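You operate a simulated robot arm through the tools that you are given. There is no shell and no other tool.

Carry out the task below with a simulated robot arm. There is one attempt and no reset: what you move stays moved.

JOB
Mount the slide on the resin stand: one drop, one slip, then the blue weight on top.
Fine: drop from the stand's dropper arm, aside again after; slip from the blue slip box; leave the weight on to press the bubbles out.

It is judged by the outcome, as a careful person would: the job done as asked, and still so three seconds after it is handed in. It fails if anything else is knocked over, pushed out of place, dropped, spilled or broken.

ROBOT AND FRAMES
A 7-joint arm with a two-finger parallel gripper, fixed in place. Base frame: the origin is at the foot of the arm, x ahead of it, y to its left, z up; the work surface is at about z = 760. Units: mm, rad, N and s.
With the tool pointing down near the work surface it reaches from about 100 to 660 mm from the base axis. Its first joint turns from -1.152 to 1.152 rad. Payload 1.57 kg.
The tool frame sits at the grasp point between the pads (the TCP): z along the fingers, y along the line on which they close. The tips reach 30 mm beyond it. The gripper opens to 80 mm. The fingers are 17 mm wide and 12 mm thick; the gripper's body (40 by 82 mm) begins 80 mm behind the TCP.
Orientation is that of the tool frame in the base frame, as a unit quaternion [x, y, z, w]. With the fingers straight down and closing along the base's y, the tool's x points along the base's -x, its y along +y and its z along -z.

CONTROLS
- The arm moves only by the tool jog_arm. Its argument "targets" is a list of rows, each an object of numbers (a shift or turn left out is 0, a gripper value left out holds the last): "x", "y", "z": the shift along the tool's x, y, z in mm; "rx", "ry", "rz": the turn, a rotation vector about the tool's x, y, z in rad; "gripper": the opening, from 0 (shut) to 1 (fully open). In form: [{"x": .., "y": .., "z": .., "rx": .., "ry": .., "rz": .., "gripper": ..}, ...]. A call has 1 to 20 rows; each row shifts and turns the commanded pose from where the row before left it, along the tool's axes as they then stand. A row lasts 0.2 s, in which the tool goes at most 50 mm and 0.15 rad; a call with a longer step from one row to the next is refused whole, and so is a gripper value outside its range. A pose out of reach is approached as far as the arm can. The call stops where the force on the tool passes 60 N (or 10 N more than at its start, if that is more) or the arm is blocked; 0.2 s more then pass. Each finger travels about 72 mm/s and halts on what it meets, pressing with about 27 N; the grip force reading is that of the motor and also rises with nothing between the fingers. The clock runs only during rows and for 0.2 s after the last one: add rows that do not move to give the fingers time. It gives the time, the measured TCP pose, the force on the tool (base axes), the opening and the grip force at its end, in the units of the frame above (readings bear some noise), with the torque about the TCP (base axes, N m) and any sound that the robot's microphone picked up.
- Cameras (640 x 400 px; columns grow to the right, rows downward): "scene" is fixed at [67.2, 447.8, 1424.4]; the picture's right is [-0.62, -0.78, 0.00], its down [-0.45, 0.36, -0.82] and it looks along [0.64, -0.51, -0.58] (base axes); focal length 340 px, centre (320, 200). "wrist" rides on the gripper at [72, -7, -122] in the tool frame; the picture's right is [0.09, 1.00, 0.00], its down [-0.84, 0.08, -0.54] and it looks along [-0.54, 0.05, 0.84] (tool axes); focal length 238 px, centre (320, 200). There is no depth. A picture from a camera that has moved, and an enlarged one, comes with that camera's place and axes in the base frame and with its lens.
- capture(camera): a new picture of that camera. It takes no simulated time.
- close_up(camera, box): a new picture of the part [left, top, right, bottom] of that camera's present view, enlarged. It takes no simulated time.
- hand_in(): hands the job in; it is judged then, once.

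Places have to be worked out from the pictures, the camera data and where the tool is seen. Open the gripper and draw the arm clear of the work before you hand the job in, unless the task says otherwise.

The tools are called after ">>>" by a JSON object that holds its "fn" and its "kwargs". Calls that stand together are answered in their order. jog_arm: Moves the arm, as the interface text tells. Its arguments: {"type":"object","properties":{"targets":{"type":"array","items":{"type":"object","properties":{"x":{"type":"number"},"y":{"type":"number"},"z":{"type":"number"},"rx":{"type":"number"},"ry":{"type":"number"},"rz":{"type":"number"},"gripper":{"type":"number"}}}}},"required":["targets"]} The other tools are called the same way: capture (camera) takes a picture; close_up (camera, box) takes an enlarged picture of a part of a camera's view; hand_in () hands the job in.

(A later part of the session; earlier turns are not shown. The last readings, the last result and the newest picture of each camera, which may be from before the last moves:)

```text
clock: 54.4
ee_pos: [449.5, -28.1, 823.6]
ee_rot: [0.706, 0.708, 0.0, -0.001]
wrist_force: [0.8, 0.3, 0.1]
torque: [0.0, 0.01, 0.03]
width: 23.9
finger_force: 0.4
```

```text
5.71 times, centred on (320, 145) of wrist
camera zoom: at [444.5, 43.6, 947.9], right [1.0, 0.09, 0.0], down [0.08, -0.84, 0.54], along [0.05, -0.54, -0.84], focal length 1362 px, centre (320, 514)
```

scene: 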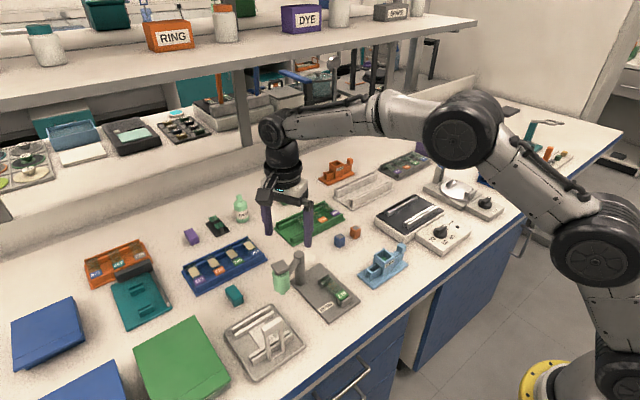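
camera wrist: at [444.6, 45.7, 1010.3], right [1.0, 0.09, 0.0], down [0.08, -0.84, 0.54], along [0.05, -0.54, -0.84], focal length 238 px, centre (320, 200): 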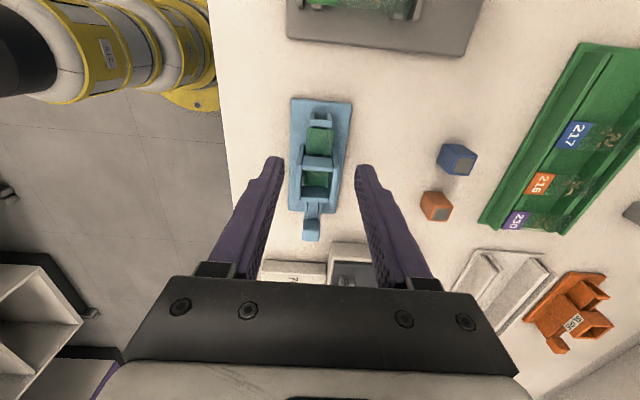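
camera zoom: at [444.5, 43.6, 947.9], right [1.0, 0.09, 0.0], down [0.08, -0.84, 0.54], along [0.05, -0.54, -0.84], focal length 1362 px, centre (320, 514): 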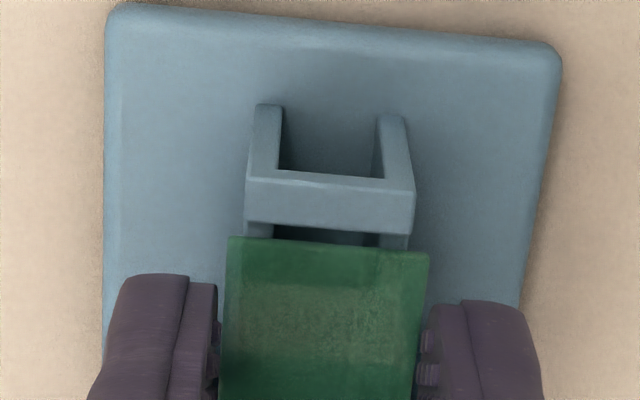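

Now the tips are beside the slip's edges with under a millimetre on each side. I'll close a bit more in small stages until the force shows a hold.

>>> {"fn": "jog_arm", "kwargs": {"targets": [{"gripper": 0.287}, {}, {}]}}

>>> {"fn": "jog_arm", "kwargs": {"targets": [{"gripper": 0.278}, {}, {}]}}

>>> {"fn": "close_up", "kwargs": {"camera": "scene", "box": [371, 255, 391, 275]}}

>>> {"fn": "close_up", "kwargs": {"camera": "wrist", "box": [285, 110, 355, 180]}}

```text
clock: 55.2
ee_pos: [449.8, -28.3, 825.5]
ee_rot: [0.706, 0.708, -0.001, 0.0]
wrist_force: [0.2, -0.2, -0.1]
torque: [-0.05, 0.0, -0.01]
width: 23.9
finger_force: 0.0
```

```text
clock: 56.0
ee_pos: [450.7, -27.9, 824.0]
ee_rot: [0.706, 0.708, 0.0, 0.0]
wrist_force: [0.2, 0.8, 0.5]
torque: [0.01, 0.01, -0.03]
width: 23.2
finger_force: 0.5
```

```text
16.00 times, centred on (381, 265) of scene
camera zoom: at [67.2, 447.8, 1424.4], right [-0.62, -0.78, 0.0], down [-0.45, 0.36, -0.82], along [0.64, -0.51, -0.58], focal length 5438 px, centre (-656, -840)
```

zoom: 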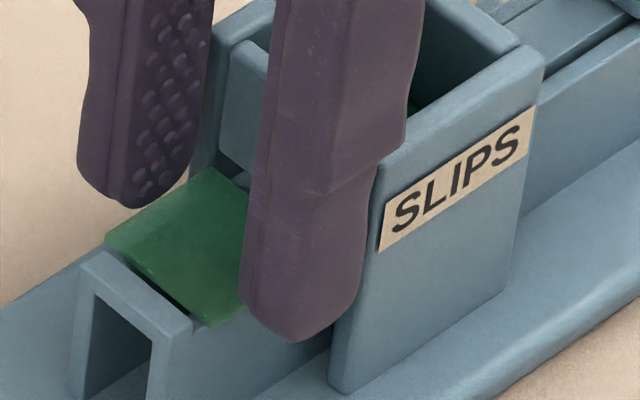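

```text
5.71 times, centred on (320, 145) of wrist
camera zoom: at [444.5, 43.6, 947.9], right [1.0, 0.09, 0.0], down [0.08, -0.84, 0.54], along [0.05, -0.54, -0.84], focal length 1362 px, centre (320, 514)
```

zoom: 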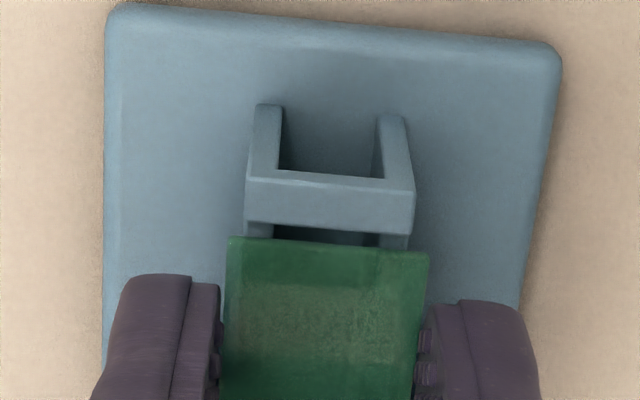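

The reading lags the command (23.2 against 22.2 mm), hinting at contact. I'll command a little tighter and see whether the width holds.

>>> {"fn": "jog_arm", "kwargs": {"targets": [{"gripper": 0.265}, {}, {}]}}

>>> {"fn": "close_up", "kwargs": {"camera": "wrist", "box": [285, 110, 355, 180]}}

```text
clock: 56.8
ee_pos: [450.1, -28.2, 825.1]
ee_rot: [0.707, 0.708, 0.0, 0.0]
wrist_force: [-0.3, -0.3, -0.1]
torque: [-0.02, -0.01, -0.02]
width: 22.3
finger_force: 0.7
```

```text
5.71 times, centred on (320, 145) of wrist
camera zoom: at [444.5, 43.6, 947.9], right [1.0, 0.09, 0.0], down [0.08, -0.84, 0.54], along [0.05, -0.54, -0.84], focal length 1362 px, centre (320, 514)
```

zoom: 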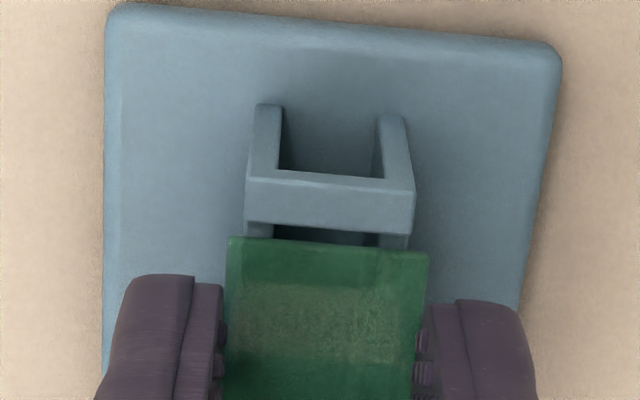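

The width went to 22.3 mm with only a slight force. I'll look closely at both finger-slip contacts before closing further.

>>> {"fn": "close_up", "kwargs": {"camera": "scene", "box": [372, 257, 386, 271]}}

>>> {"fn": "close_up", "kwargs": {"camera": "wrist", "box": [295, 130, 345, 180]}}

```text
16.00 times, centred on (379, 264) of scene
camera zoom: at [67.2, 447.8, 1424.4], right [-0.62, -0.78, 0.0], down [-0.45, 0.36, -0.82], along [0.64, -0.51, -0.58], focal length 5438 px, centre (-624, -824)
```

zoom: 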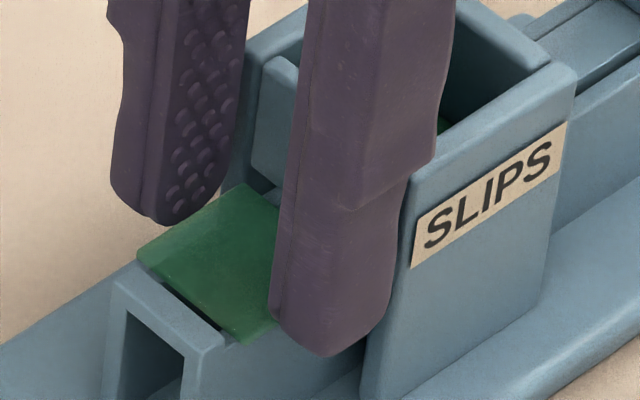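

```text
8.00 times, centred on (320, 155) of wrist
camera zoom: at [444.5, 43.6, 947.9], right [1.0, 0.09, 0.0], down [0.08, -0.84, 0.54], along [0.05, -0.54, -0.84], focal length 1907 px, centre (320, 560)
```

zoom: 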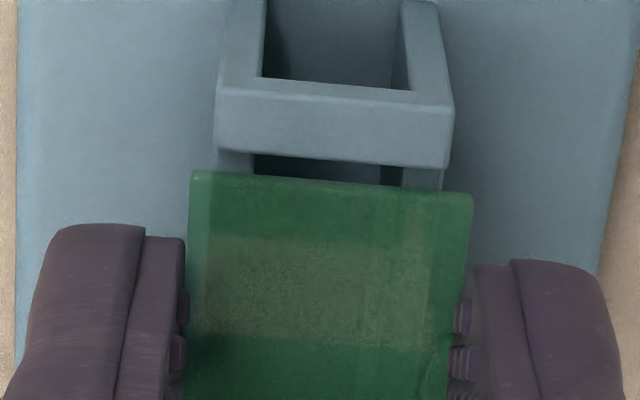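

The studs on both pads now meet the slip's edges. I'll tighten the command a bit more and check that the width holds at about 22 mm.

>>> {"fn": "jog_arm", "kwargs": {"targets": [{"gripper": 0.25}, {}, {}]}}

>>> {"fn": "close_up", "kwargs": {"camera": "wrist", "box": [295, 130, 345, 180]}}

```text
clock: 57.6
ee_pos: [449.8, -28.6, 824.5]
ee_rot: [0.706, 0.708, -0.001, 0.0]
wrist_force: [-0.1, -0.4, 1.1]
torque: [-0.04, -0.01, -0.05]
width: 20.0
finger_force: 0.0
```

```text
8.00 times, centred on (320, 155) of wrist
camera zoom: at [444.5, 43.6, 947.9], right [1.0, 0.09, 0.0], down [0.08, -0.84, 0.54], along [0.05, -0.54, -0.84], focal length 1907 px, centre (320, 560)
```

zoom: 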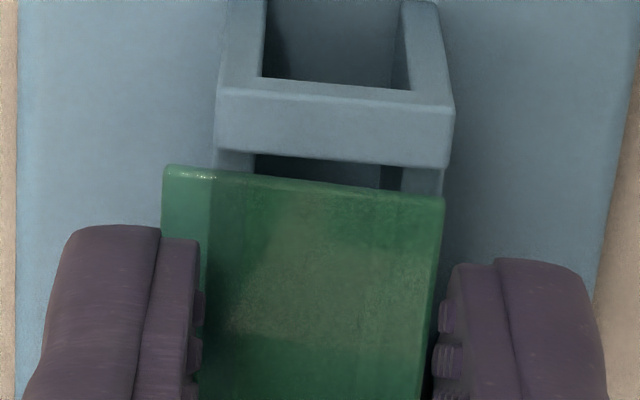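

The slip slid toward -x, with its left edge slipping under the left fingertip, so the tips are still too high there. I'll open right away and look.

>>> {"fn": "jog_arm", "kwargs": {"targets": [{"gripper": 0.36}, {}, {}]}}

>>> {"fn": "close_up", "kwargs": {"camera": "wrist", "box": [285, 110, 355, 180]}}

>>> {"fn": "close_up", "kwargs": {"camera": "scene", "box": [371, 255, 391, 275]}}

```text
clock: 58.4
ee_pos: [450.6, -27.6, 824.2]
ee_rot: [0.707, 0.707, 0.001, 0.0]
wrist_force: [-0.2, 0.0, 0.1]
torque: [0.04, 0.0, -0.02]
width: 28.7
finger_force: 0.0
```

```text
5.71 times, centred on (320, 145) of wrist
camera zoom: at [444.5, 43.6, 947.9], right [1.0, 0.09, 0.0], down [0.08, -0.84, 0.54], along [0.05, -0.54, -0.84], focal length 1362 px, centre (320, 514)
```

zoom: 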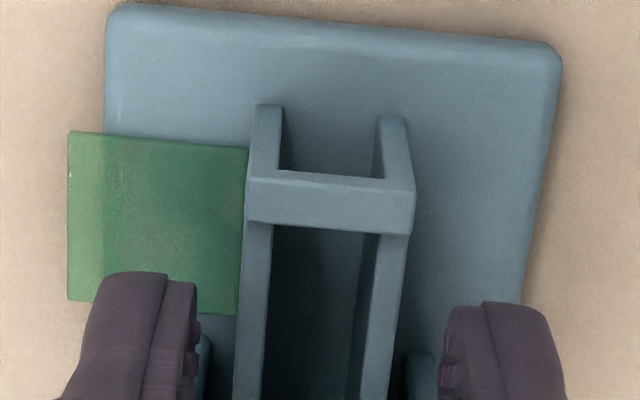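

```text
16.00 times, centred on (381, 265) of scene
camera zoom: at [67.2, 447.8, 1424.4], right [-0.62, -0.78, 0.0], down [-0.45, 0.36, -0.82], along [0.64, -0.51, -0.58], focal length 5438 px, centre (-656, -840)
```

zoom: 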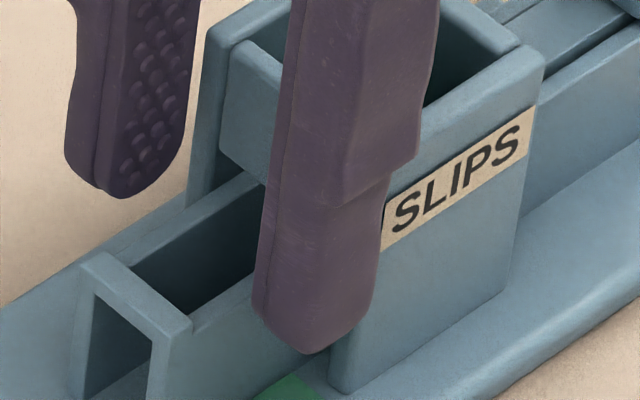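

The slip tipped off the rails to the -x side and now lies beside them on the box's base plate. I'll raise the arm straight up and look at how it lies, to pick up that same slip.

>>> {"fn": "jog_arm", "kwargs": {"targets": [{"z": -20}, {"z": -25}, {"z": -25}, {}]}}

>>> {"fn": "capture", "kwargs": {"camera": "wrist"}}

>>> {"fn": "close_up", "kwargs": {"camera": "wrist", "box": [265, 90, 375, 200]}}

>>> {"fn": "close_up", "kwargs": {"camera": "scene", "box": [360, 245, 410, 295]}}

```text
clock: 59.4
ee_pos: [450.7, -27.9, 895.0]
ee_rot: [0.706, 0.708, 0.001, 0.0]
wrist_force: [-0.6, 1.0, 0.2]
torque: [0.01, 0.01, -0.04]
width: 29.0
finger_force: 0.0
```

```text
taken
camera wrist: at [444.2, 44.0, 1017.2], right [1.0, 0.09, 0.0], down [0.08, -0.84, 0.54], along [0.05, -0.54, -0.84], focal length 238 px, centre (320, 200)
```

wrist: 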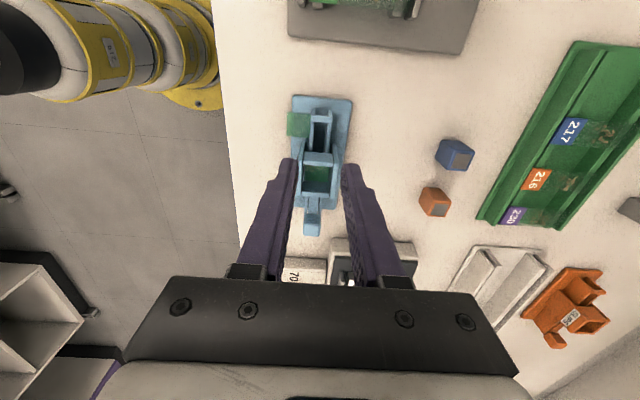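

```text
3.64 times, centred on (320, 145) of wrist
camera zoom: at [444.2, 44.0, 1017.2], right [1.0, 0.09, 0.0], down [0.08, -0.84, 0.54], along [0.05, -0.54, -0.84], focal length 867 px, centre (320, 400)
```

zoom: 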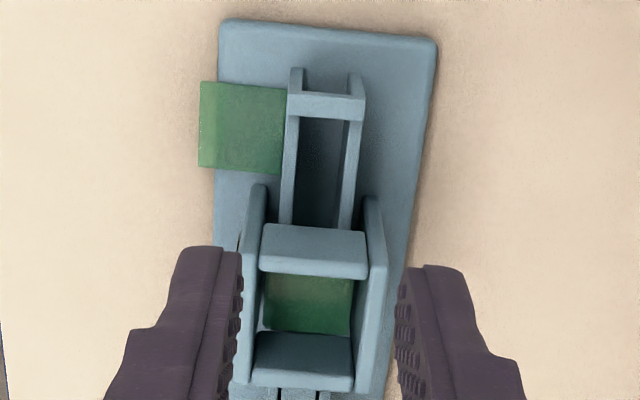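

```text
8.00 times, centred on (385, 270) of scene
camera zoom: at [67.2, 447.8, 1424.4], right [-0.62, -0.78, 0.0], down [-0.45, 0.36, -0.82], along [0.64, -0.51, -0.58], focal length 2719 px, centre (-200, -360)
```

zoom: 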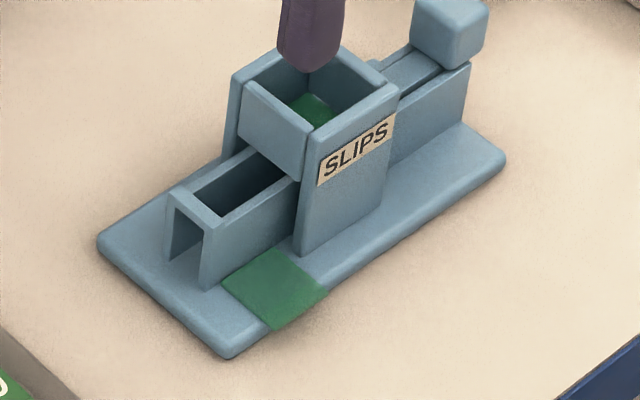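

The slip lies flat on the base plate (x 417–440, y -38 to -14), overhanging the plate's front edge by about 4 mm. I'll turn the fingers to close along y and place them just in front of the plate to hold the overhanging strip by its side edges.

>>> {"fn": "jog_arm", "kwargs": {"targets": [{"rz": -0.1428, "gripper": 0.5}, {"rz": -0.1428}, {"rz": -0.1428}, {"rz": -0.1428}, {"rz": -0.1428}, {"rz": -0.1428}, {"rz": -0.1428}, {"rz": -0.1428}, {"rz": -0.1428}, {"rz": -0.1428}, {"rz": -0.1428}, {"x": 20, "y": 1}, {"x": 20, "y": 1}, {"z": 25}, {"z": 25}, {}]}}

>>> {"fn": "capture", "kwargs": {"camera": "wrist"}}

>>> {"fn": "close_up", "kwargs": {"camera": "wrist", "box": [260, 110, 380, 230]}}

>>> {"fn": "close_up", "kwargs": {"camera": "scene", "box": [350, 235, 410, 295]}}

```text
clock: 62.8
ee_pos: [411.4, -24.5, 845.7]
ee_rot: [-0.001, 1.0, 0.0, 0.0]
wrist_force: [-0.1, 0.3, 0.1]
torque: [0.02, 0.04, 0.03]
width: 40.0
finger_force: 0.1
```

```text
taken
camera wrist: at [340.5, -31.5, 967.8], right [-0.09, 1.0, 0.0], down [0.84, 0.08, 0.54], along [0.54, 0.05, -0.84], focal length 238 px, centre (320, 200)
```

wrist: 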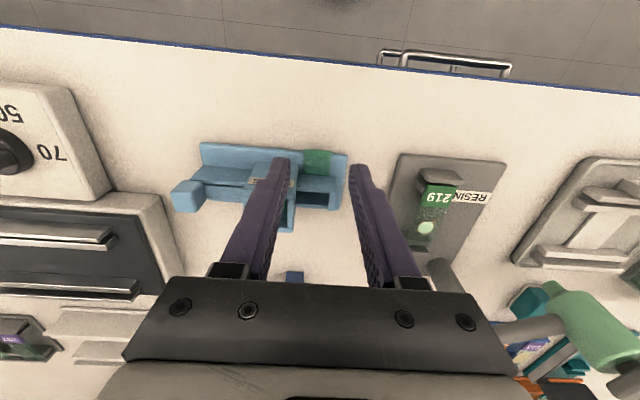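

```text
3.33 times, centred on (320, 170) of wrist
camera zoom: at [340.5, -31.5, 967.8], right [-0.09, 1.0, 0.0], down [0.84, 0.08, 0.54], along [0.54, 0.05, -0.84], focal length 794 px, centre (320, 300)
```

zoom: 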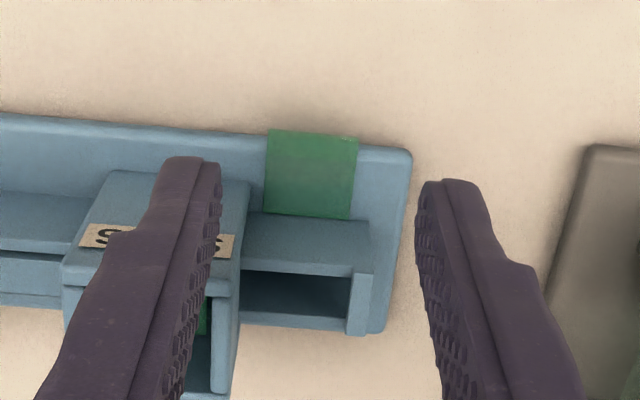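

```text
6.67 times, centred on (380, 265) of scene
camera zoom: at [67.2, 447.8, 1424.4], right [-0.62, -0.78, 0.0], down [-0.45, 0.36, -0.82], along [0.64, -0.51, -0.58], focal length 2266 px, centre (-80, -233)
```

zoom: 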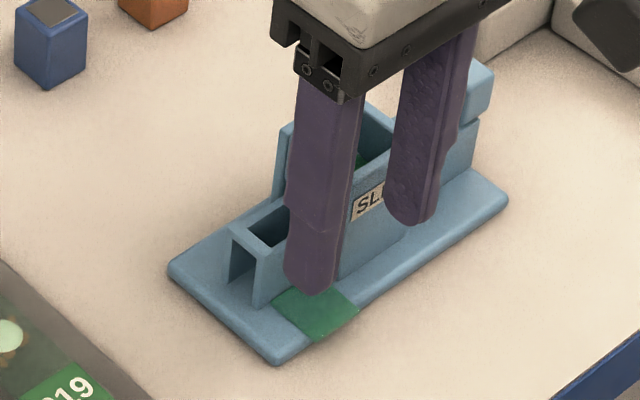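

The slip is centred at y≈-26.3, its front edge at x≈415.7. I'll centre on it and lower in front of the plate, checking on the way.

>>> {"fn": "jog_arm", "kwargs": {"targets": [{"y": -1.8, "x": 0.3}, {"z": 20}, {"z": 18}, {}]}}

>>> {"fn": "close_up", "kwargs": {"camera": "wrist", "box": [260, 100, 380, 220]}}

>>> {"fn": "close_up", "kwargs": {"camera": "scene", "box": [360, 255, 400, 295]}}

```text
clock: 63.8
ee_pos: [410.6, -27.8, 807.3]
ee_rot: [-0.001, 1.0, 0.0, -0.001]
wrist_force: [0.4, 0.2, -0.4]
torque: [0.0, 0.03, -0.02]
width: 40.2
finger_force: 0.2
```

```text
3.33 times, centred on (320, 160) of wrist
camera zoom: at [339.0, -34.3, 931.1], right [-0.09, 1.0, 0.0], down [0.84, 0.08, 0.54], along [0.54, 0.05, -0.84], focal length 794 px, centre (320, 333)
```

zoom: 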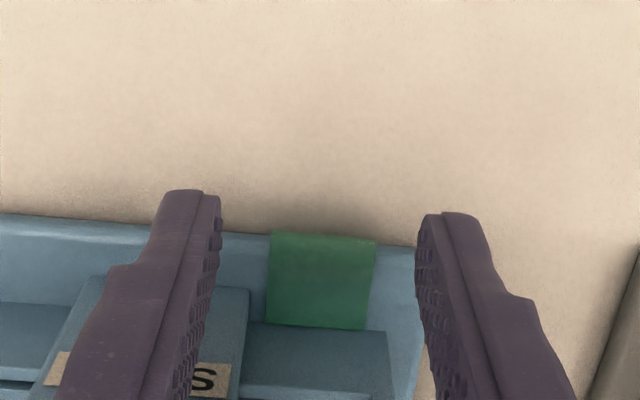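

```text
10.00 times, centred on (380, 275) of scene
camera zoom: at [67.2, 447.8, 1424.4], right [-0.62, -0.78, 0.0], down [-0.45, 0.36, -0.82], along [0.64, -0.51, -0.58], focal length 3399 px, centre (-280, -550)
```

zoom: 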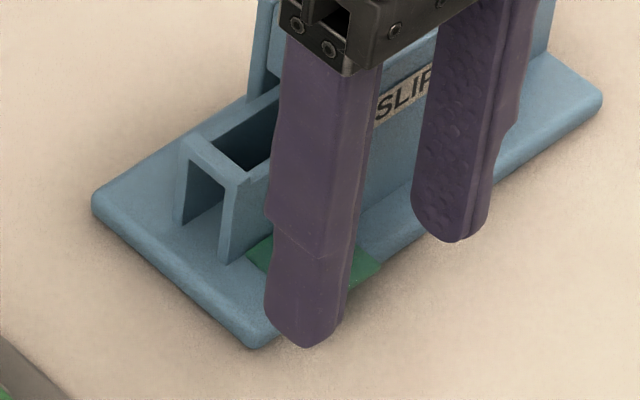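

I'll shift 1.3 mm in +y to centre on the slip and lower to just above the table, in front of the plate.

>>> {"fn": "jog_arm", "kwargs": {"targets": [{"y": 1.3, "z": 4}, {"z": 5}, {"z": 4}, {}]}}

>>> {"fn": "close_up", "kwargs": {"camera": "wrist", "box": [260, 100, 380, 220]}}

>>> {"fn": "close_up", "kwargs": {"camera": "scene", "box": [360, 255, 400, 295]}}

```text
clock: 64.8
ee_pos: [409.8, -24.9, 794.2]
ee_rot: [-0.001, 1.0, 0.001, -0.001]
wrist_force: [0.1, 0.1, 1.3]
torque: [-0.06, -0.03, -0.03]
width: 39.6
finger_force: 0.0
```

```text
3.33 times, centred on (320, 160) of wrist
camera zoom: at [339.4, -32.8, 917.0], right [-0.09, 1.0, 0.0], down [0.84, 0.08, 0.54], along [0.54, 0.05, -0.84], focal length 794 px, centre (320, 333)
```

zoom: 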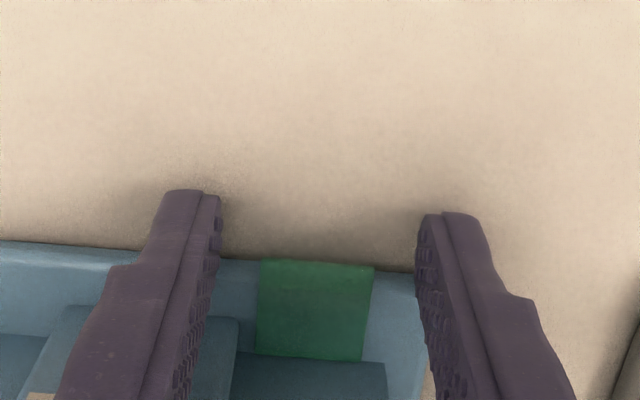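

```text
10.00 times, centred on (380, 275) of scene
camera zoom: at [67.2, 447.8, 1424.4], right [-0.62, -0.78, 0.0], down [-0.45, 0.36, -0.82], along [0.64, -0.51, -0.58], focal length 3399 px, centre (-280, -550)
```

zoom: 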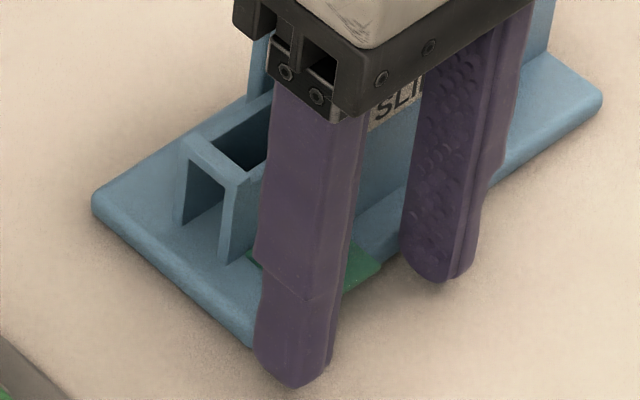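

Centred now. I'll lower one more millimetre and close to about 25.5 mm, then look.

>>> {"fn": "jog_arm", "kwargs": {"targets": [{"z": 1.2}, {"gripper": 0.325}, {}, {}]}}

>>> {"fn": "close_up", "kwargs": {"camera": "wrist", "box": [280, 120, 360, 200]}}

>>> {"fn": "close_up", "kwargs": {"camera": "scene", "box": [365, 260, 400, 295]}}

```text
clock: 65.8
ee_pos: [410.8, -24.0, 792.5]
ee_rot: [0.0, 1.0, 0.0, 0.0]
wrist_force: [0.5, 0.5, 0.3]
torque: [0.0, -0.04, 0.04]
width: 26.2
finger_force: 0.0
```

```text
5.00 times, centred on (320, 160) of wrist
camera zoom: at [339.2, -32.7, 915.8], right [-0.09, 1.0, 0.0], down [0.84, 0.08, 0.54], along [0.54, 0.05, -0.84], focal length 1192 px, centre (320, 400)
```

zoom: 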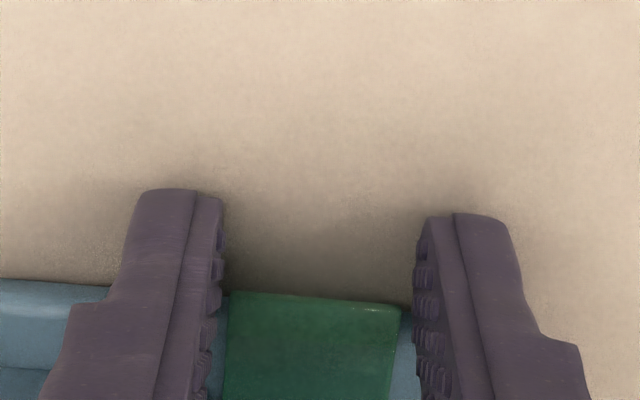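

```text
11.43 times, centred on (382, 278) of scene
camera zoom: at [67.2, 447.8, 1424.4], right [-0.62, -0.78, 0.0], down [-0.45, 0.36, -0.82], along [0.64, -0.51, -0.58], focal length 3884 px, centre (-394, -686)
```

zoom: 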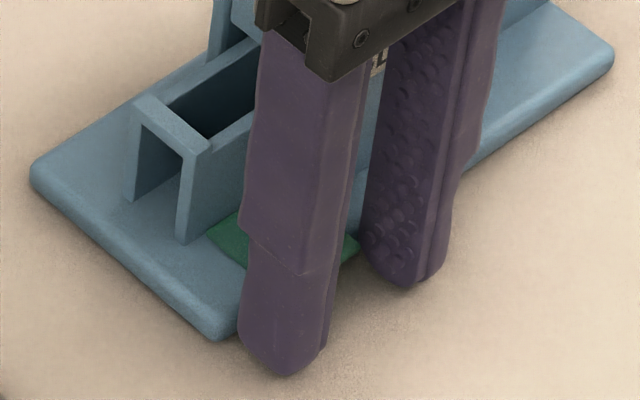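

The slip's edges are close to both pads with studs beside them. I'll close in small stages.

>>> {"fn": "jog_arm", "kwargs": {"targets": [{"gripper": 0.3, "y": 0.3}, {}, {"gripper": 0.29}, {}, {}]}}

>>> {"fn": "close_up", "kwargs": {"camera": "wrist", "box": [280, 120, 360, 200]}}

```text
clock: 67.0
ee_pos: [411.2, -25.8, 792.5]
ee_rot: [-0.001, 1.0, -0.001, 0.0]
wrist_force: [0.0, 0.0, -0.1]
torque: [-0.01, 0.0, 0.02]
width: 23.6
finger_force: 0.1
```

```text
5.00 times, centred on (320, 160) of wrist
camera zoom: at [339.3, -32.7, 915.4], right [-0.09, 1.0, 0.0], down [0.84, 0.08, 0.54], along [0.54, 0.05, -0.84], focal length 1192 px, centre (320, 400)
```

zoom: 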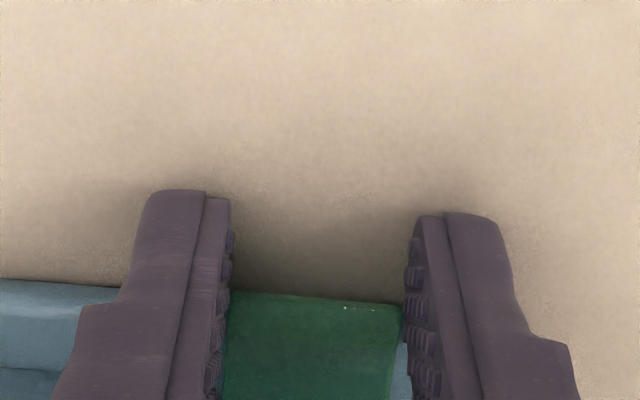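

Still little force at 23.6 mm. I'll continue closing in small stages.

>>> {"fn": "jog_arm", "kwargs": {"targets": [{"gripper": 0.28}, {}, {}]}}

>>> {"fn": "close_up", "kwargs": {"camera": "wrist", "box": [280, 120, 360, 200]}}

>>> {"fn": "close_up", "kwargs": {"camera": "scene", "box": [365, 260, 400, 295]}}

```text
clock: 67.8
ee_pos: [410.2, -25.7, 791.8]
ee_rot: [-0.001, 1.0, 0.0, 0.0]
wrist_force: [-0.2, 0.3, 1.1]
torque: [0.0, -0.04, 0.0]
width: 23.2
finger_force: 0.4
```

```text
5.00 times, centred on (320, 160) of wrist
camera zoom: at [339.3, -32.7, 915.5], right [-0.09, 1.0, 0.0], down [0.84, 0.08, 0.54], along [0.54, 0.05, -0.84], focal length 1192 px, centre (320, 400)
```

zoom: 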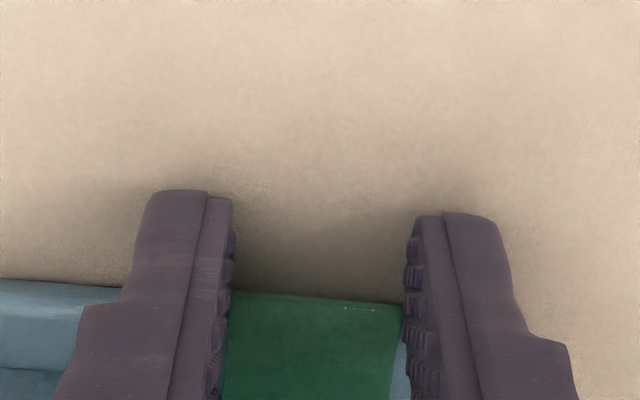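

```text
11.43 times, centred on (382, 278) of scene
camera zoom: at [67.2, 447.8, 1424.4], right [-0.62, -0.78, 0.0], down [-0.45, 0.36, -0.82], along [0.64, -0.51, -0.58], focal length 3884 px, centre (-394, -686)
```

zoom: 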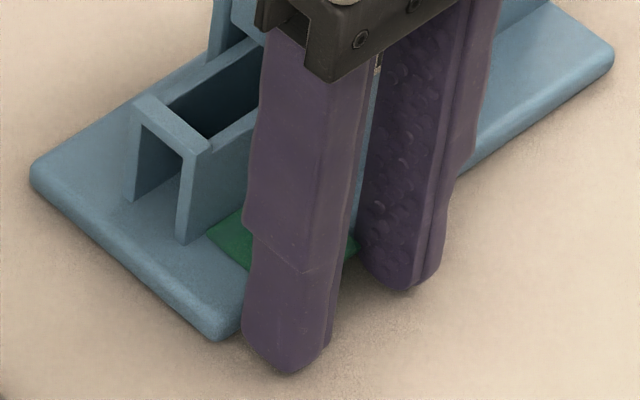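

The width now holds at ~23.2 against a 22.4 command, so the edges are meeting the pads. I'll tighten further in stages and watch that it holds.

>>> {"fn": "jog_arm", "kwargs": {"targets": [{"gripper": 0.265}, {}, {}]}}

>>> {"fn": "close_up", "kwargs": {"camera": "wrist", "box": [280, 120, 360, 200]}}

```text
clock: 68.6
ee_pos: [410.6, -24.8, 793.4]
ee_rot: [-0.001, 1.0, 0.0, 0.0]
wrist_force: [-0.6, 0.3, 0.5]
torque: [0.0, 0.0, -0.02]
width: 22.4
finger_force: 1.1
```

```text
5.00 times, centred on (320, 160) of wrist
camera zoom: at [339.3, -32.7, 915.5], right [-0.09, 1.0, 0.0], down [0.84, 0.08, 0.54], along [0.54, 0.05, -0.84], focal length 1192 px, centre (320, 400)
```

zoom: 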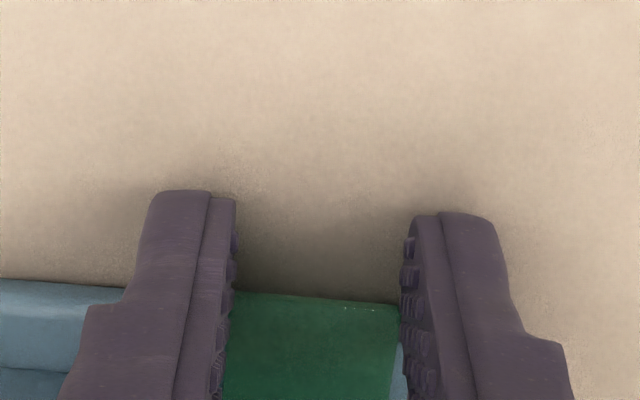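

The pads only catch the slip's corners on their rounded edges, so the overhang is too small for a sound hold. I'll open, rise, and plan to draw the slip about 5 mm outward with a light fingertip on its top.

>>> {"fn": "jog_arm", "kwargs": {"targets": [{"gripper": 0.45}, {}, {}, {"z": -20}, {"z": -20}, {"gripper": 0.0}, {}, {}]}}

>>> {"fn": "close_up", "kwargs": {"camera": "wrist", "box": [250, 100, 390, 240]}}

>>> {"fn": "close_up", "kwargs": {"camera": "scene", "box": [360, 255, 400, 295]}}

```text
clock: 70.4
ee_pos: [410.4, -27.5, 832.7]
ee_rot: [-0.001, 1.0, 0.0, 0.0]
wrist_force: [-0.4, 0.2, 0.5]
torque: [-0.03, -0.03, 0.0]
width: 0.0
finger_force: 21.4
```

```text
2.86 times, centred on (320, 170) of wrist
camera zoom: at [339.4, -33.0, 954.8], right [-0.09, 1.0, 0.0], down [0.84, 0.08, 0.54], along [0.54, 0.05, -0.84], focal length 681 px, centre (320, 286)
```

zoom: 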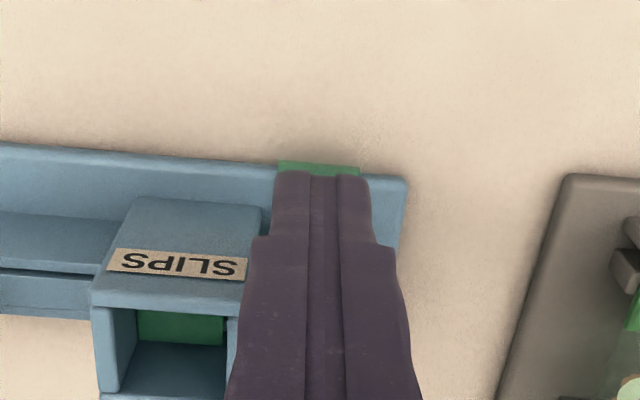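

```text
10.00 times, centred on (380, 275) of scene
camera zoom: at [67.2, 447.8, 1424.4], right [-0.62, -0.78, 0.0], down [-0.45, 0.36, -0.82], along [0.64, -0.51, -0.58], focal length 3399 px, centre (-280, -550)
```

zoom: 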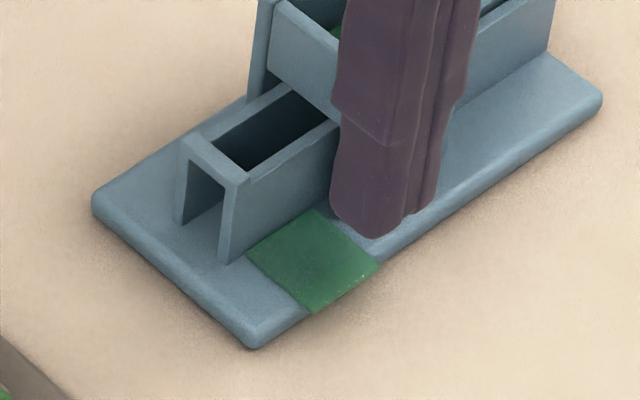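

The slip is unharmed on the plate. I'll bring the closed fingertips over it (between the rail and its centre) and feel down gently.

>>> {"fn": "jog_arm", "kwargs": {"targets": [{"x": -10, "y": 0.8}, {"x": -9.5}, {}, {"z": 12}, {"z": 10}, {"z": 4}, {}]}}

>>> {"fn": "close_up", "kwargs": {"camera": "scene", "box": [360, 255, 400, 295]}}

>>> {"fn": "close_up", "kwargs": {"camera": "wrist", "box": [250, 90, 390, 230]}}

```text
clock: 72.0
ee_pos: [429.6, -24.1, 805.5]
ee_rot: [-0.001, 1.0, 0.0, 0.0]
wrist_force: [-0.7, -0.1, 0.0]
torque: [0.01, -0.02, -0.02]
width: 0.0
finger_force: 21.3
```

```text
10.00 times, centred on (380, 275) of scene
camera zoom: at [67.2, 447.8, 1424.4], right [-0.62, -0.78, 0.0], down [-0.45, 0.36, -0.82], along [0.64, -0.51, -0.58], focal length 3399 px, centre (-280, -550)
```

zoom: 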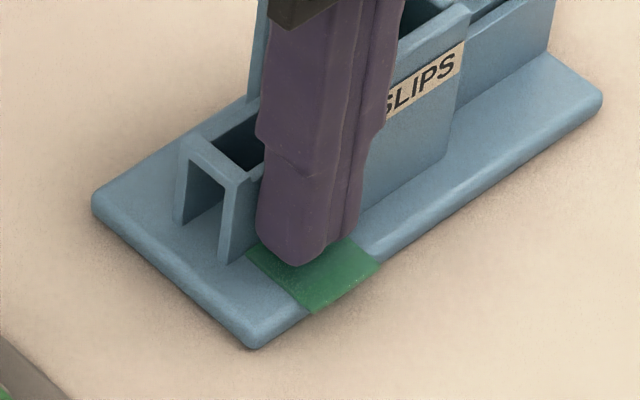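

```text
2.86 times, centred on (320, 160) of wrist
camera zoom: at [359.1, -31.1, 929.1], right [-0.09, 1.0, 0.0], down [0.84, 0.08, 0.54], along [0.54, 0.05, -0.84], focal length 681 px, centre (320, 314)
```

zoom: 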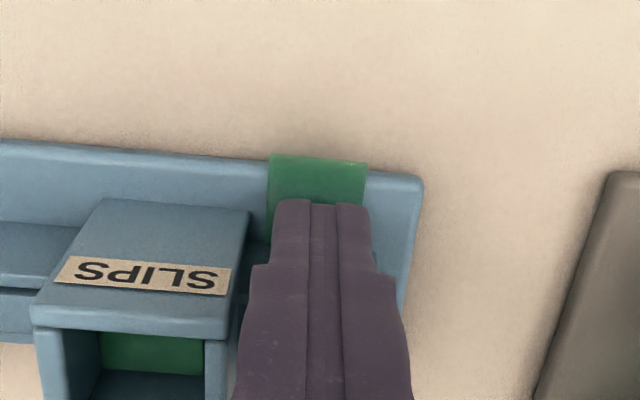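

The tips are over the slip's rear half, a few millimetres up. I'll step down until a light touch shows.

>>> {"fn": "jog_arm", "kwargs": {"targets": [{"z": 1.2}, {"z": 1.2}, {"z": 1}]}}

>>> {"fn": "jog_arm", "kwargs": {"targets": [{"z": 1}]}}

```text
clock: 72.8
ee_pos: [429.4, -23.9, 803.8]
ee_rot: [-0.001, 1.0, -0.001, 0.0]
wrist_force: [-0.3, 0.1, 0.1]
torque: [-0.03, 0.05, -0.03]
width: 0.0
finger_force: 21.4
```

```text
clock: 73.2
ee_pos: [429.7, -24.4, 802.4]
ee_rot: [-0.001, 1.0, -0.001, 0.0]
wrist_force: [0.3, -0.2, 0.2]
torque: [-0.03, 0.0, 0.01]
width: 0.0
finger_force: 21.4
```

>>> {"fn": "jog_arm", "kwargs": {"targets": [{"z": 1}]}}

>>> {"fn": "close_up", "kwargs": {"camera": "scene", "box": [365, 260, 395, 290]}}

```text
clock: 73.6
ee_pos: [429.1, -24.7, 800.6]
ee_rot: [-0.001, 1.0, 0.001, 0.0]
wrist_force: [0.6, -0.4, 0.6]
torque: [-0.01, -0.02, -0.01]
width: 0.1
finger_force: 21.1
```

```text
13.33 times, centred on (380, 275) of scene
camera zoom: at [67.2, 447.8, 1424.4], right [-0.62, -0.78, 0.0], down [-0.45, 0.36, -0.82], along [0.64, -0.51, -0.58], focal length 4532 px, centre (-480, -800)
```

zoom: 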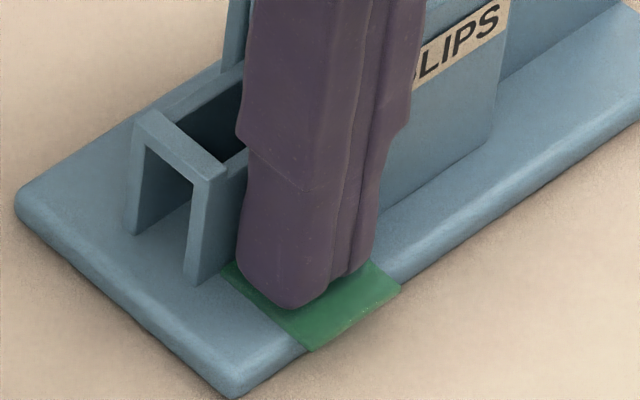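

Nearly touching. One more millimetre at a time.

>>> {"fn": "jog_arm", "kwargs": {"targets": [{"z": 0.8}]}}

>>> {"fn": "jog_arm", "kwargs": {"targets": [{"z": 0.7}]}}

```text
clock: 74.0
ee_pos: [429.3, -24.9, 800.1]
ee_rot: [-0.001, 1.0, 0.0, -0.001]
wrist_force: [0.8, -0.5, 0.1]
torque: [-0.02, 0.0, 0.03]
width: 0.0
finger_force: 21.0
```

```text
clock: 74.4
ee_pos: [430.2, -25.4, 800.6]
ee_rot: [-0.001, 1.0, 0.0, 0.0]
wrist_force: [0.8, 0.5, 0.3]
torque: [0.0, 0.01, -0.01]
width: 0.0
finger_force: 21.8
```

>>> {"fn": "jog_arm", "kwargs": {"targets": [{"z": 1}]}}

>>> {"fn": "jog_arm", "kwargs": {"targets": [{"z": 1}]}}

>>> {"fn": "close_up", "kwargs": {"camera": "scene", "box": [365, 260, 395, 290]}}

```text
clock: 74.8
ee_pos: [430.0, -25.5, 799.3]
ee_rot: [0.0, 1.0, 0.0, 0.001]
wrist_force: [0.0, -0.1, 2.2]
torque: [-0.01, 0.03, 0.01]
width: 0.1
finger_force: 21.4
```

```text
clock: 75.2
ee_pos: [430.5, -25.4, 799.5]
ee_rot: [0.0, 1.0, 0.0, 0.001]
wrist_force: [-2.0, -0.8, 8.5]
torque: [0.0, 0.02, -0.03]
width: 0.4
finger_force: 21.2
```

```text
13.33 times, centred on (380, 275) of scene
camera zoom: at [67.0, 447.8, 1424.4], right [-0.62, -0.78, 0.0], down [-0.45, 0.36, -0.82], along [0.64, -0.51, -0.58], focal length 4532 px, centre (-480, -800)
```

zoom: 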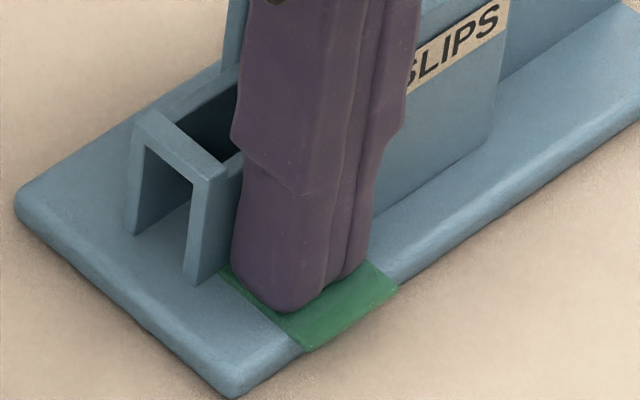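

Light contact now (8 N; slip top at z≈769.5). I'll ease off a little and draw the slip 5 mm toward -x.

>>> {"fn": "jog_arm", "kwargs": {"targets": [{"z": -0.7}, {"x": 1.2}, {"x": 1.3}, {"x": 1.3}, {"x": 1.3}]}}

>>> {"fn": "close_up", "kwargs": {"camera": "scene", "box": [365, 260, 395, 290]}}

>>> {"fn": "close_up", "kwargs": {"camera": "wrist", "box": [250, 90, 390, 230]}}

```text
clock: 76.4
ee_pos: [426.5, -25.6, 798.9]
ee_rot: [-0.001, 1.0, 0.0, 0.0]
wrist_force: [3.8, 1.2, 11.3]
torque: [0.02, -0.13, -0.02]
width: 0.2
finger_force: 21.4
```

```text
13.33 times, centred on (380, 275) of scene
camera zoom: at [67.1, 447.8, 1424.4], right [-0.62, -0.78, 0.0], down [-0.45, 0.36, -0.82], along [0.64, -0.51, -0.58], focal length 4532 px, centre (-480, -800)
```

zoom: 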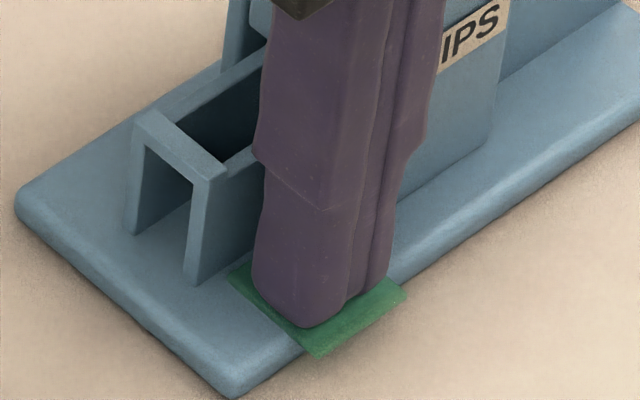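

```text
2.86 times, centred on (320, 160) of wrist
camera zoom: at [354.2, -32.2, 921.5], right [-0.09, 1.0, 0.0], down [0.84, 0.08, 0.54], along [0.54, 0.05, -0.84], focal length 681 px, centre (320, 314)
```

zoom: 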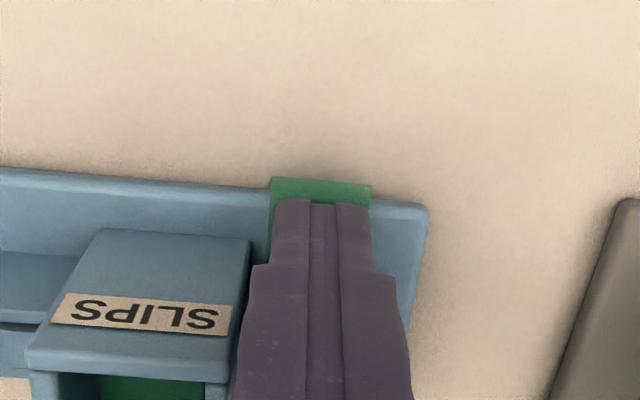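

The slip moved outward about 2.5 mm. I'll draw it roughly 2.5 mm more.

>>> {"fn": "jog_arm", "kwargs": {"targets": [{"x": 1.3}, {"x": 1.3}]}}

>>> {"fn": "close_up", "kwargs": {"camera": "scene", "box": [365, 260, 395, 290]}}

>>> {"fn": "close_up", "kwargs": {"camera": "wrist", "box": [250, 90, 390, 230]}}

```text
clock: 77.0
ee_pos: [423.6, -25.3, 797.7]
ee_rot: [-0.001, 1.0, 0.0, 0.0]
wrist_force: [3.2, -0.3, 12.6]
torque: [0.04, -0.12, -0.01]
width: 0.2
finger_force: 20.9
```

```text
13.33 times, centred on (380, 275) of scene
camera zoom: at [67.1, 447.8, 1424.4], right [-0.62, -0.78, 0.0], down [-0.45, 0.36, -0.82], along [0.64, -0.51, -0.58], focal length 4532 px, centre (-480, -800)
```

zoom: 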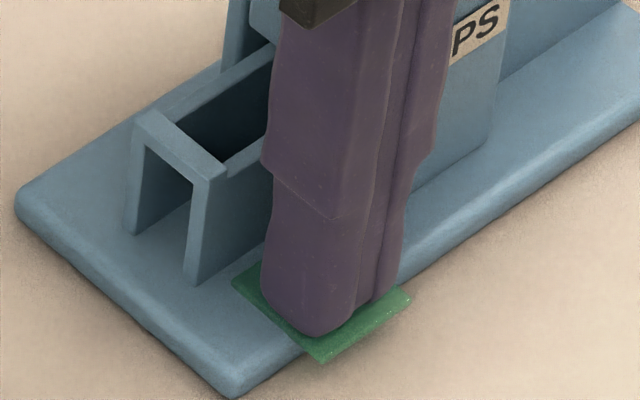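

```text
2.86 times, centred on (320, 160) of wrist
camera zoom: at [351.9, -32.0, 921.4], right [-0.09, 1.0, 0.0], down [0.84, 0.08, 0.54], along [0.54, 0.05, -0.84], focal length 681 px, centre (320, 314)
```

zoom: 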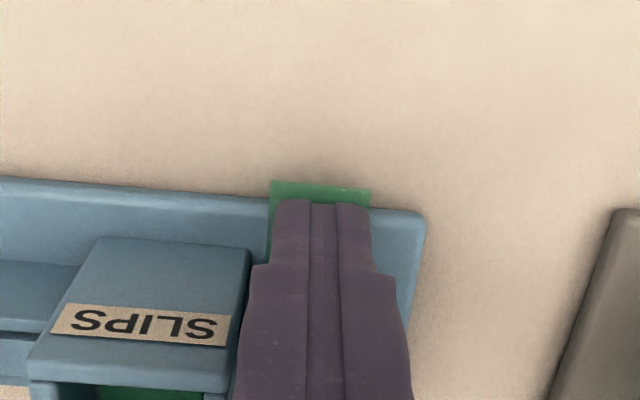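

The slip has moved a few millimetres. I'll lift off and measure the overhang.

>>> {"fn": "jog_arm", "kwargs": {"targets": [{"z": -10}, {"z": -15}, {"z": -20}, {"x": 35}, {}]}}

>>> {"fn": "close_up", "kwargs": {"camera": "wrist", "box": [250, 100, 390, 240]}}

>>> {"fn": "close_up", "kwargs": {"camera": "scene", "box": [365, 260, 395, 290]}}

```text
clock: 78.2
ee_pos: [386.5, -26.5, 844.3]
ee_rot: [-0.001, 1.0, 0.001, 0.0]
wrist_force: [0.4, 0.6, -0.3]
torque: [0.0, 0.02, -0.03]
width: 0.2
finger_force: 21.0
```

```text
2.86 times, centred on (320, 170) of wrist
camera zoom: at [315.1, -32.8, 966.8], right [-0.09, 1.0, 0.0], down [0.84, 0.08, 0.54], along [0.54, 0.05, -0.84], focal length 681 px, centre (320, 286)
```

zoom: 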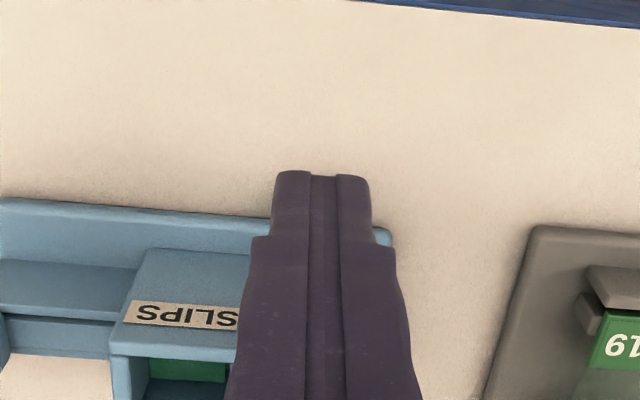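

```text
13.33 times, centred on (380, 275) of scene
camera zoom: at [67.2, 447.8, 1424.4], right [-0.62, -0.78, 0.0], down [-0.45, 0.36, -0.82], along [0.64, -0.51, -0.58], focal length 4532 px, centre (-480, -800)
```

zoom: 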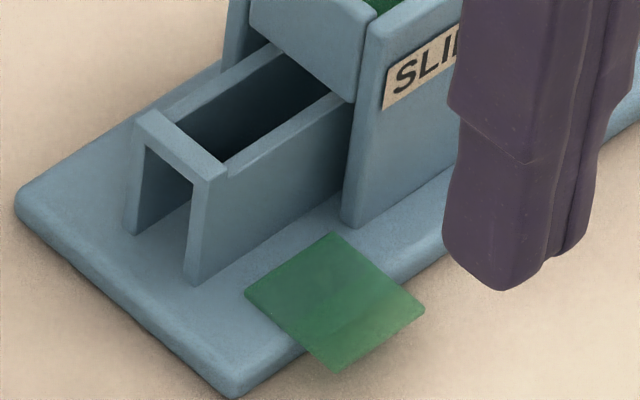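

The slip now overhangs the plate's edge by about 10 mm and still rests stably. I'll open the fingers, go over it and measure with the wrist camera.

>>> {"fn": "jog_arm", "kwargs": {"targets": [{"gripper": 0.5}, {}, {"x": -12}, {"x": -12}, {}]}}

>>> {"fn": "close_up", "kwargs": {"camera": "wrist", "box": [260, 100, 380, 220]}}

```text
clock: 79.4
ee_pos: [410.3, -24.6, 844.3]
ee_rot: [-0.001, 1.0, 0.001, 0.0]
wrist_force: [0.1, -0.2, 1.0]
torque: [0.02, -0.01, 0.02]
width: 40.0
finger_force: 0.0
```

```text
3.33 times, centred on (320, 160) of wrist
camera zoom: at [340.1, -31.7, 967.0], right [-0.09, 1.0, 0.0], down [0.84, 0.08, 0.54], along [0.54, 0.05, -0.84], focal length 794 px, centre (320, 333)
```

zoom: 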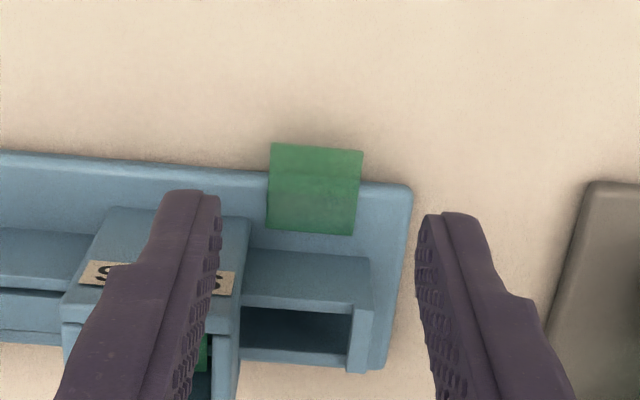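

The slip spans x 410–433.7, y -38 to -14, so almost half overhangs. I'll centre on it and lower the open fingers in front of the plate again.

>>> {"fn": "jog_arm", "kwargs": {"targets": [{"y": -1.3, "x": 0.8}, {"z": 20}, {"z": 18}, {"z": 7}, {"z": 5}, {}]}}

>>> {"fn": "close_up", "kwargs": {"camera": "wrist", "box": [270, 110, 370, 210]}}

>>> {"fn": "close_up", "kwargs": {"camera": "scene", "box": [365, 260, 400, 295]}}

```text
clock: 80.8
ee_pos: [409.3, -25.4, 791.7]
ee_rot: [-0.001, 1.0, 0.001, 0.0]
wrist_force: [0.4, 0.1, 0.2]
torque: [-0.03, 0.01, 0.0]
width: 40.1
finger_force: 0.1
```

```text
4.00 times, centred on (320, 160) of wrist
camera zoom: at [338.4, -32.6, 915.8], right [-0.09, 1.0, 0.0], down [0.84, 0.08, 0.54], along [0.54, 0.05, -0.84], focal length 953 px, centre (320, 360)
```

zoom: 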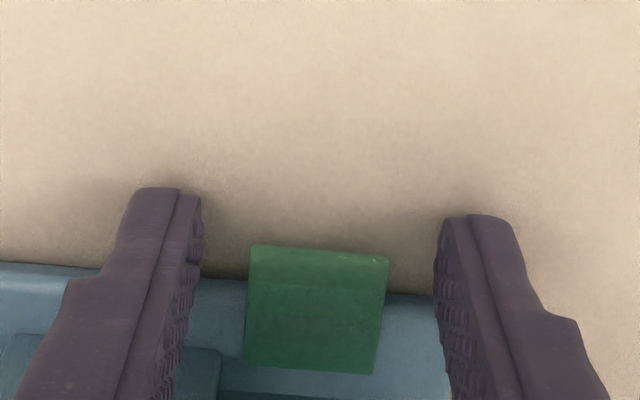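

```text
11.43 times, centred on (382, 278) of scene
camera zoom: at [67.2, 447.8, 1424.4], right [-0.62, -0.78, 0.0], down [-0.45, 0.36, -0.82], along [0.64, -0.51, -0.58], focal length 3884 px, centre (-394, -686)
```

zoom: 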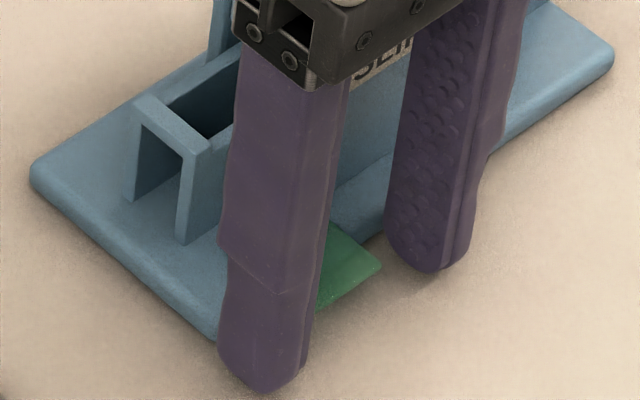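

Centred with the overhang between the pads. I'll close in stages.

>>> {"fn": "jog_arm", "kwargs": {"targets": [{"gripper": 0.325, "z": 1}, {}, {"gripper": 0.3}, {}, {}]}}

>>> {"fn": "close_up", "kwargs": {"camera": "wrist", "box": [270, 110, 370, 210]}}

```text
clock: 82.0
ee_pos: [408.8, -26.3, 791.0]
ee_rot: [-0.001, 1.0, 0.0, -0.001]
wrist_force: [0.1, -0.4, -0.1]
torque: [0.0, 0.02, 0.0]
width: 23.9
finger_force: 0.1
```

```text
4.00 times, centred on (320, 160) of wrist
camera zoom: at [338.8, -32.6, 914.9], right [-0.09, 1.0, 0.0], down [0.84, 0.08, 0.54], along [0.54, 0.05, -0.84], focal length 953 px, centre (320, 360)
```

zoom: 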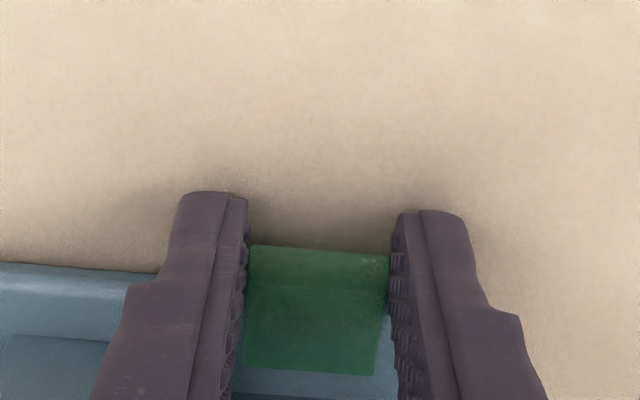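

The pads are just at the slip's edges (23.9 mm). Now a bit tighter.

>>> {"fn": "jog_arm", "kwargs": {"targets": [{"gripper": 0.285}, {}, {}]}}

>>> {"fn": "jog_arm", "kwargs": {"targets": [{"gripper": 0.265}, {}, {}]}}

>>> {"fn": "close_up", "kwargs": {"camera": "wrist", "box": [270, 110, 370, 210]}}

```text
clock: 82.8
ee_pos: [410.0, -24.7, 792.4]
ee_rot: [-0.001, 1.0, 0.001, -0.001]
wrist_force: [-0.9, 0.5, 0.0]
torque: [0.01, 0.05, 0.0]
width: 23.3
finger_force: 0.4
```

```text
clock: 83.6
ee_pos: [409.9, -25.1, 791.4]
ee_rot: [-0.001, 1.0, -0.001, 0.0]
wrist_force: [-0.6, 0.1, -0.1]
torque: [0.01, 0.02, -0.01]
width: 22.5
finger_force: 1.0
```

```text
4.00 times, centred on (320, 160) of wrist
camera zoom: at [338.8, -32.6, 914.9], right [-0.09, 1.0, 0.0], down [0.84, 0.08, 0.54], along [0.54, 0.05, -0.84], focal length 953 px, centre (320, 360)
```

zoom: 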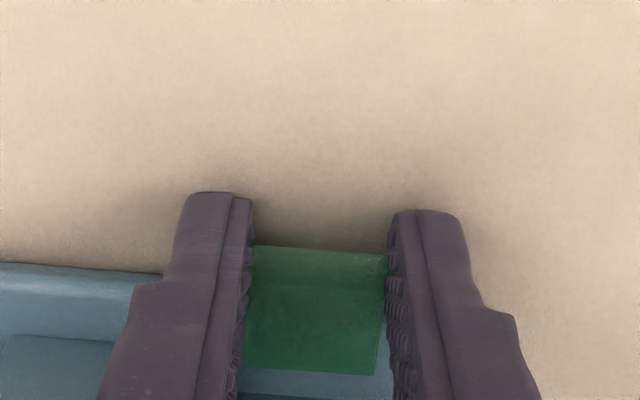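

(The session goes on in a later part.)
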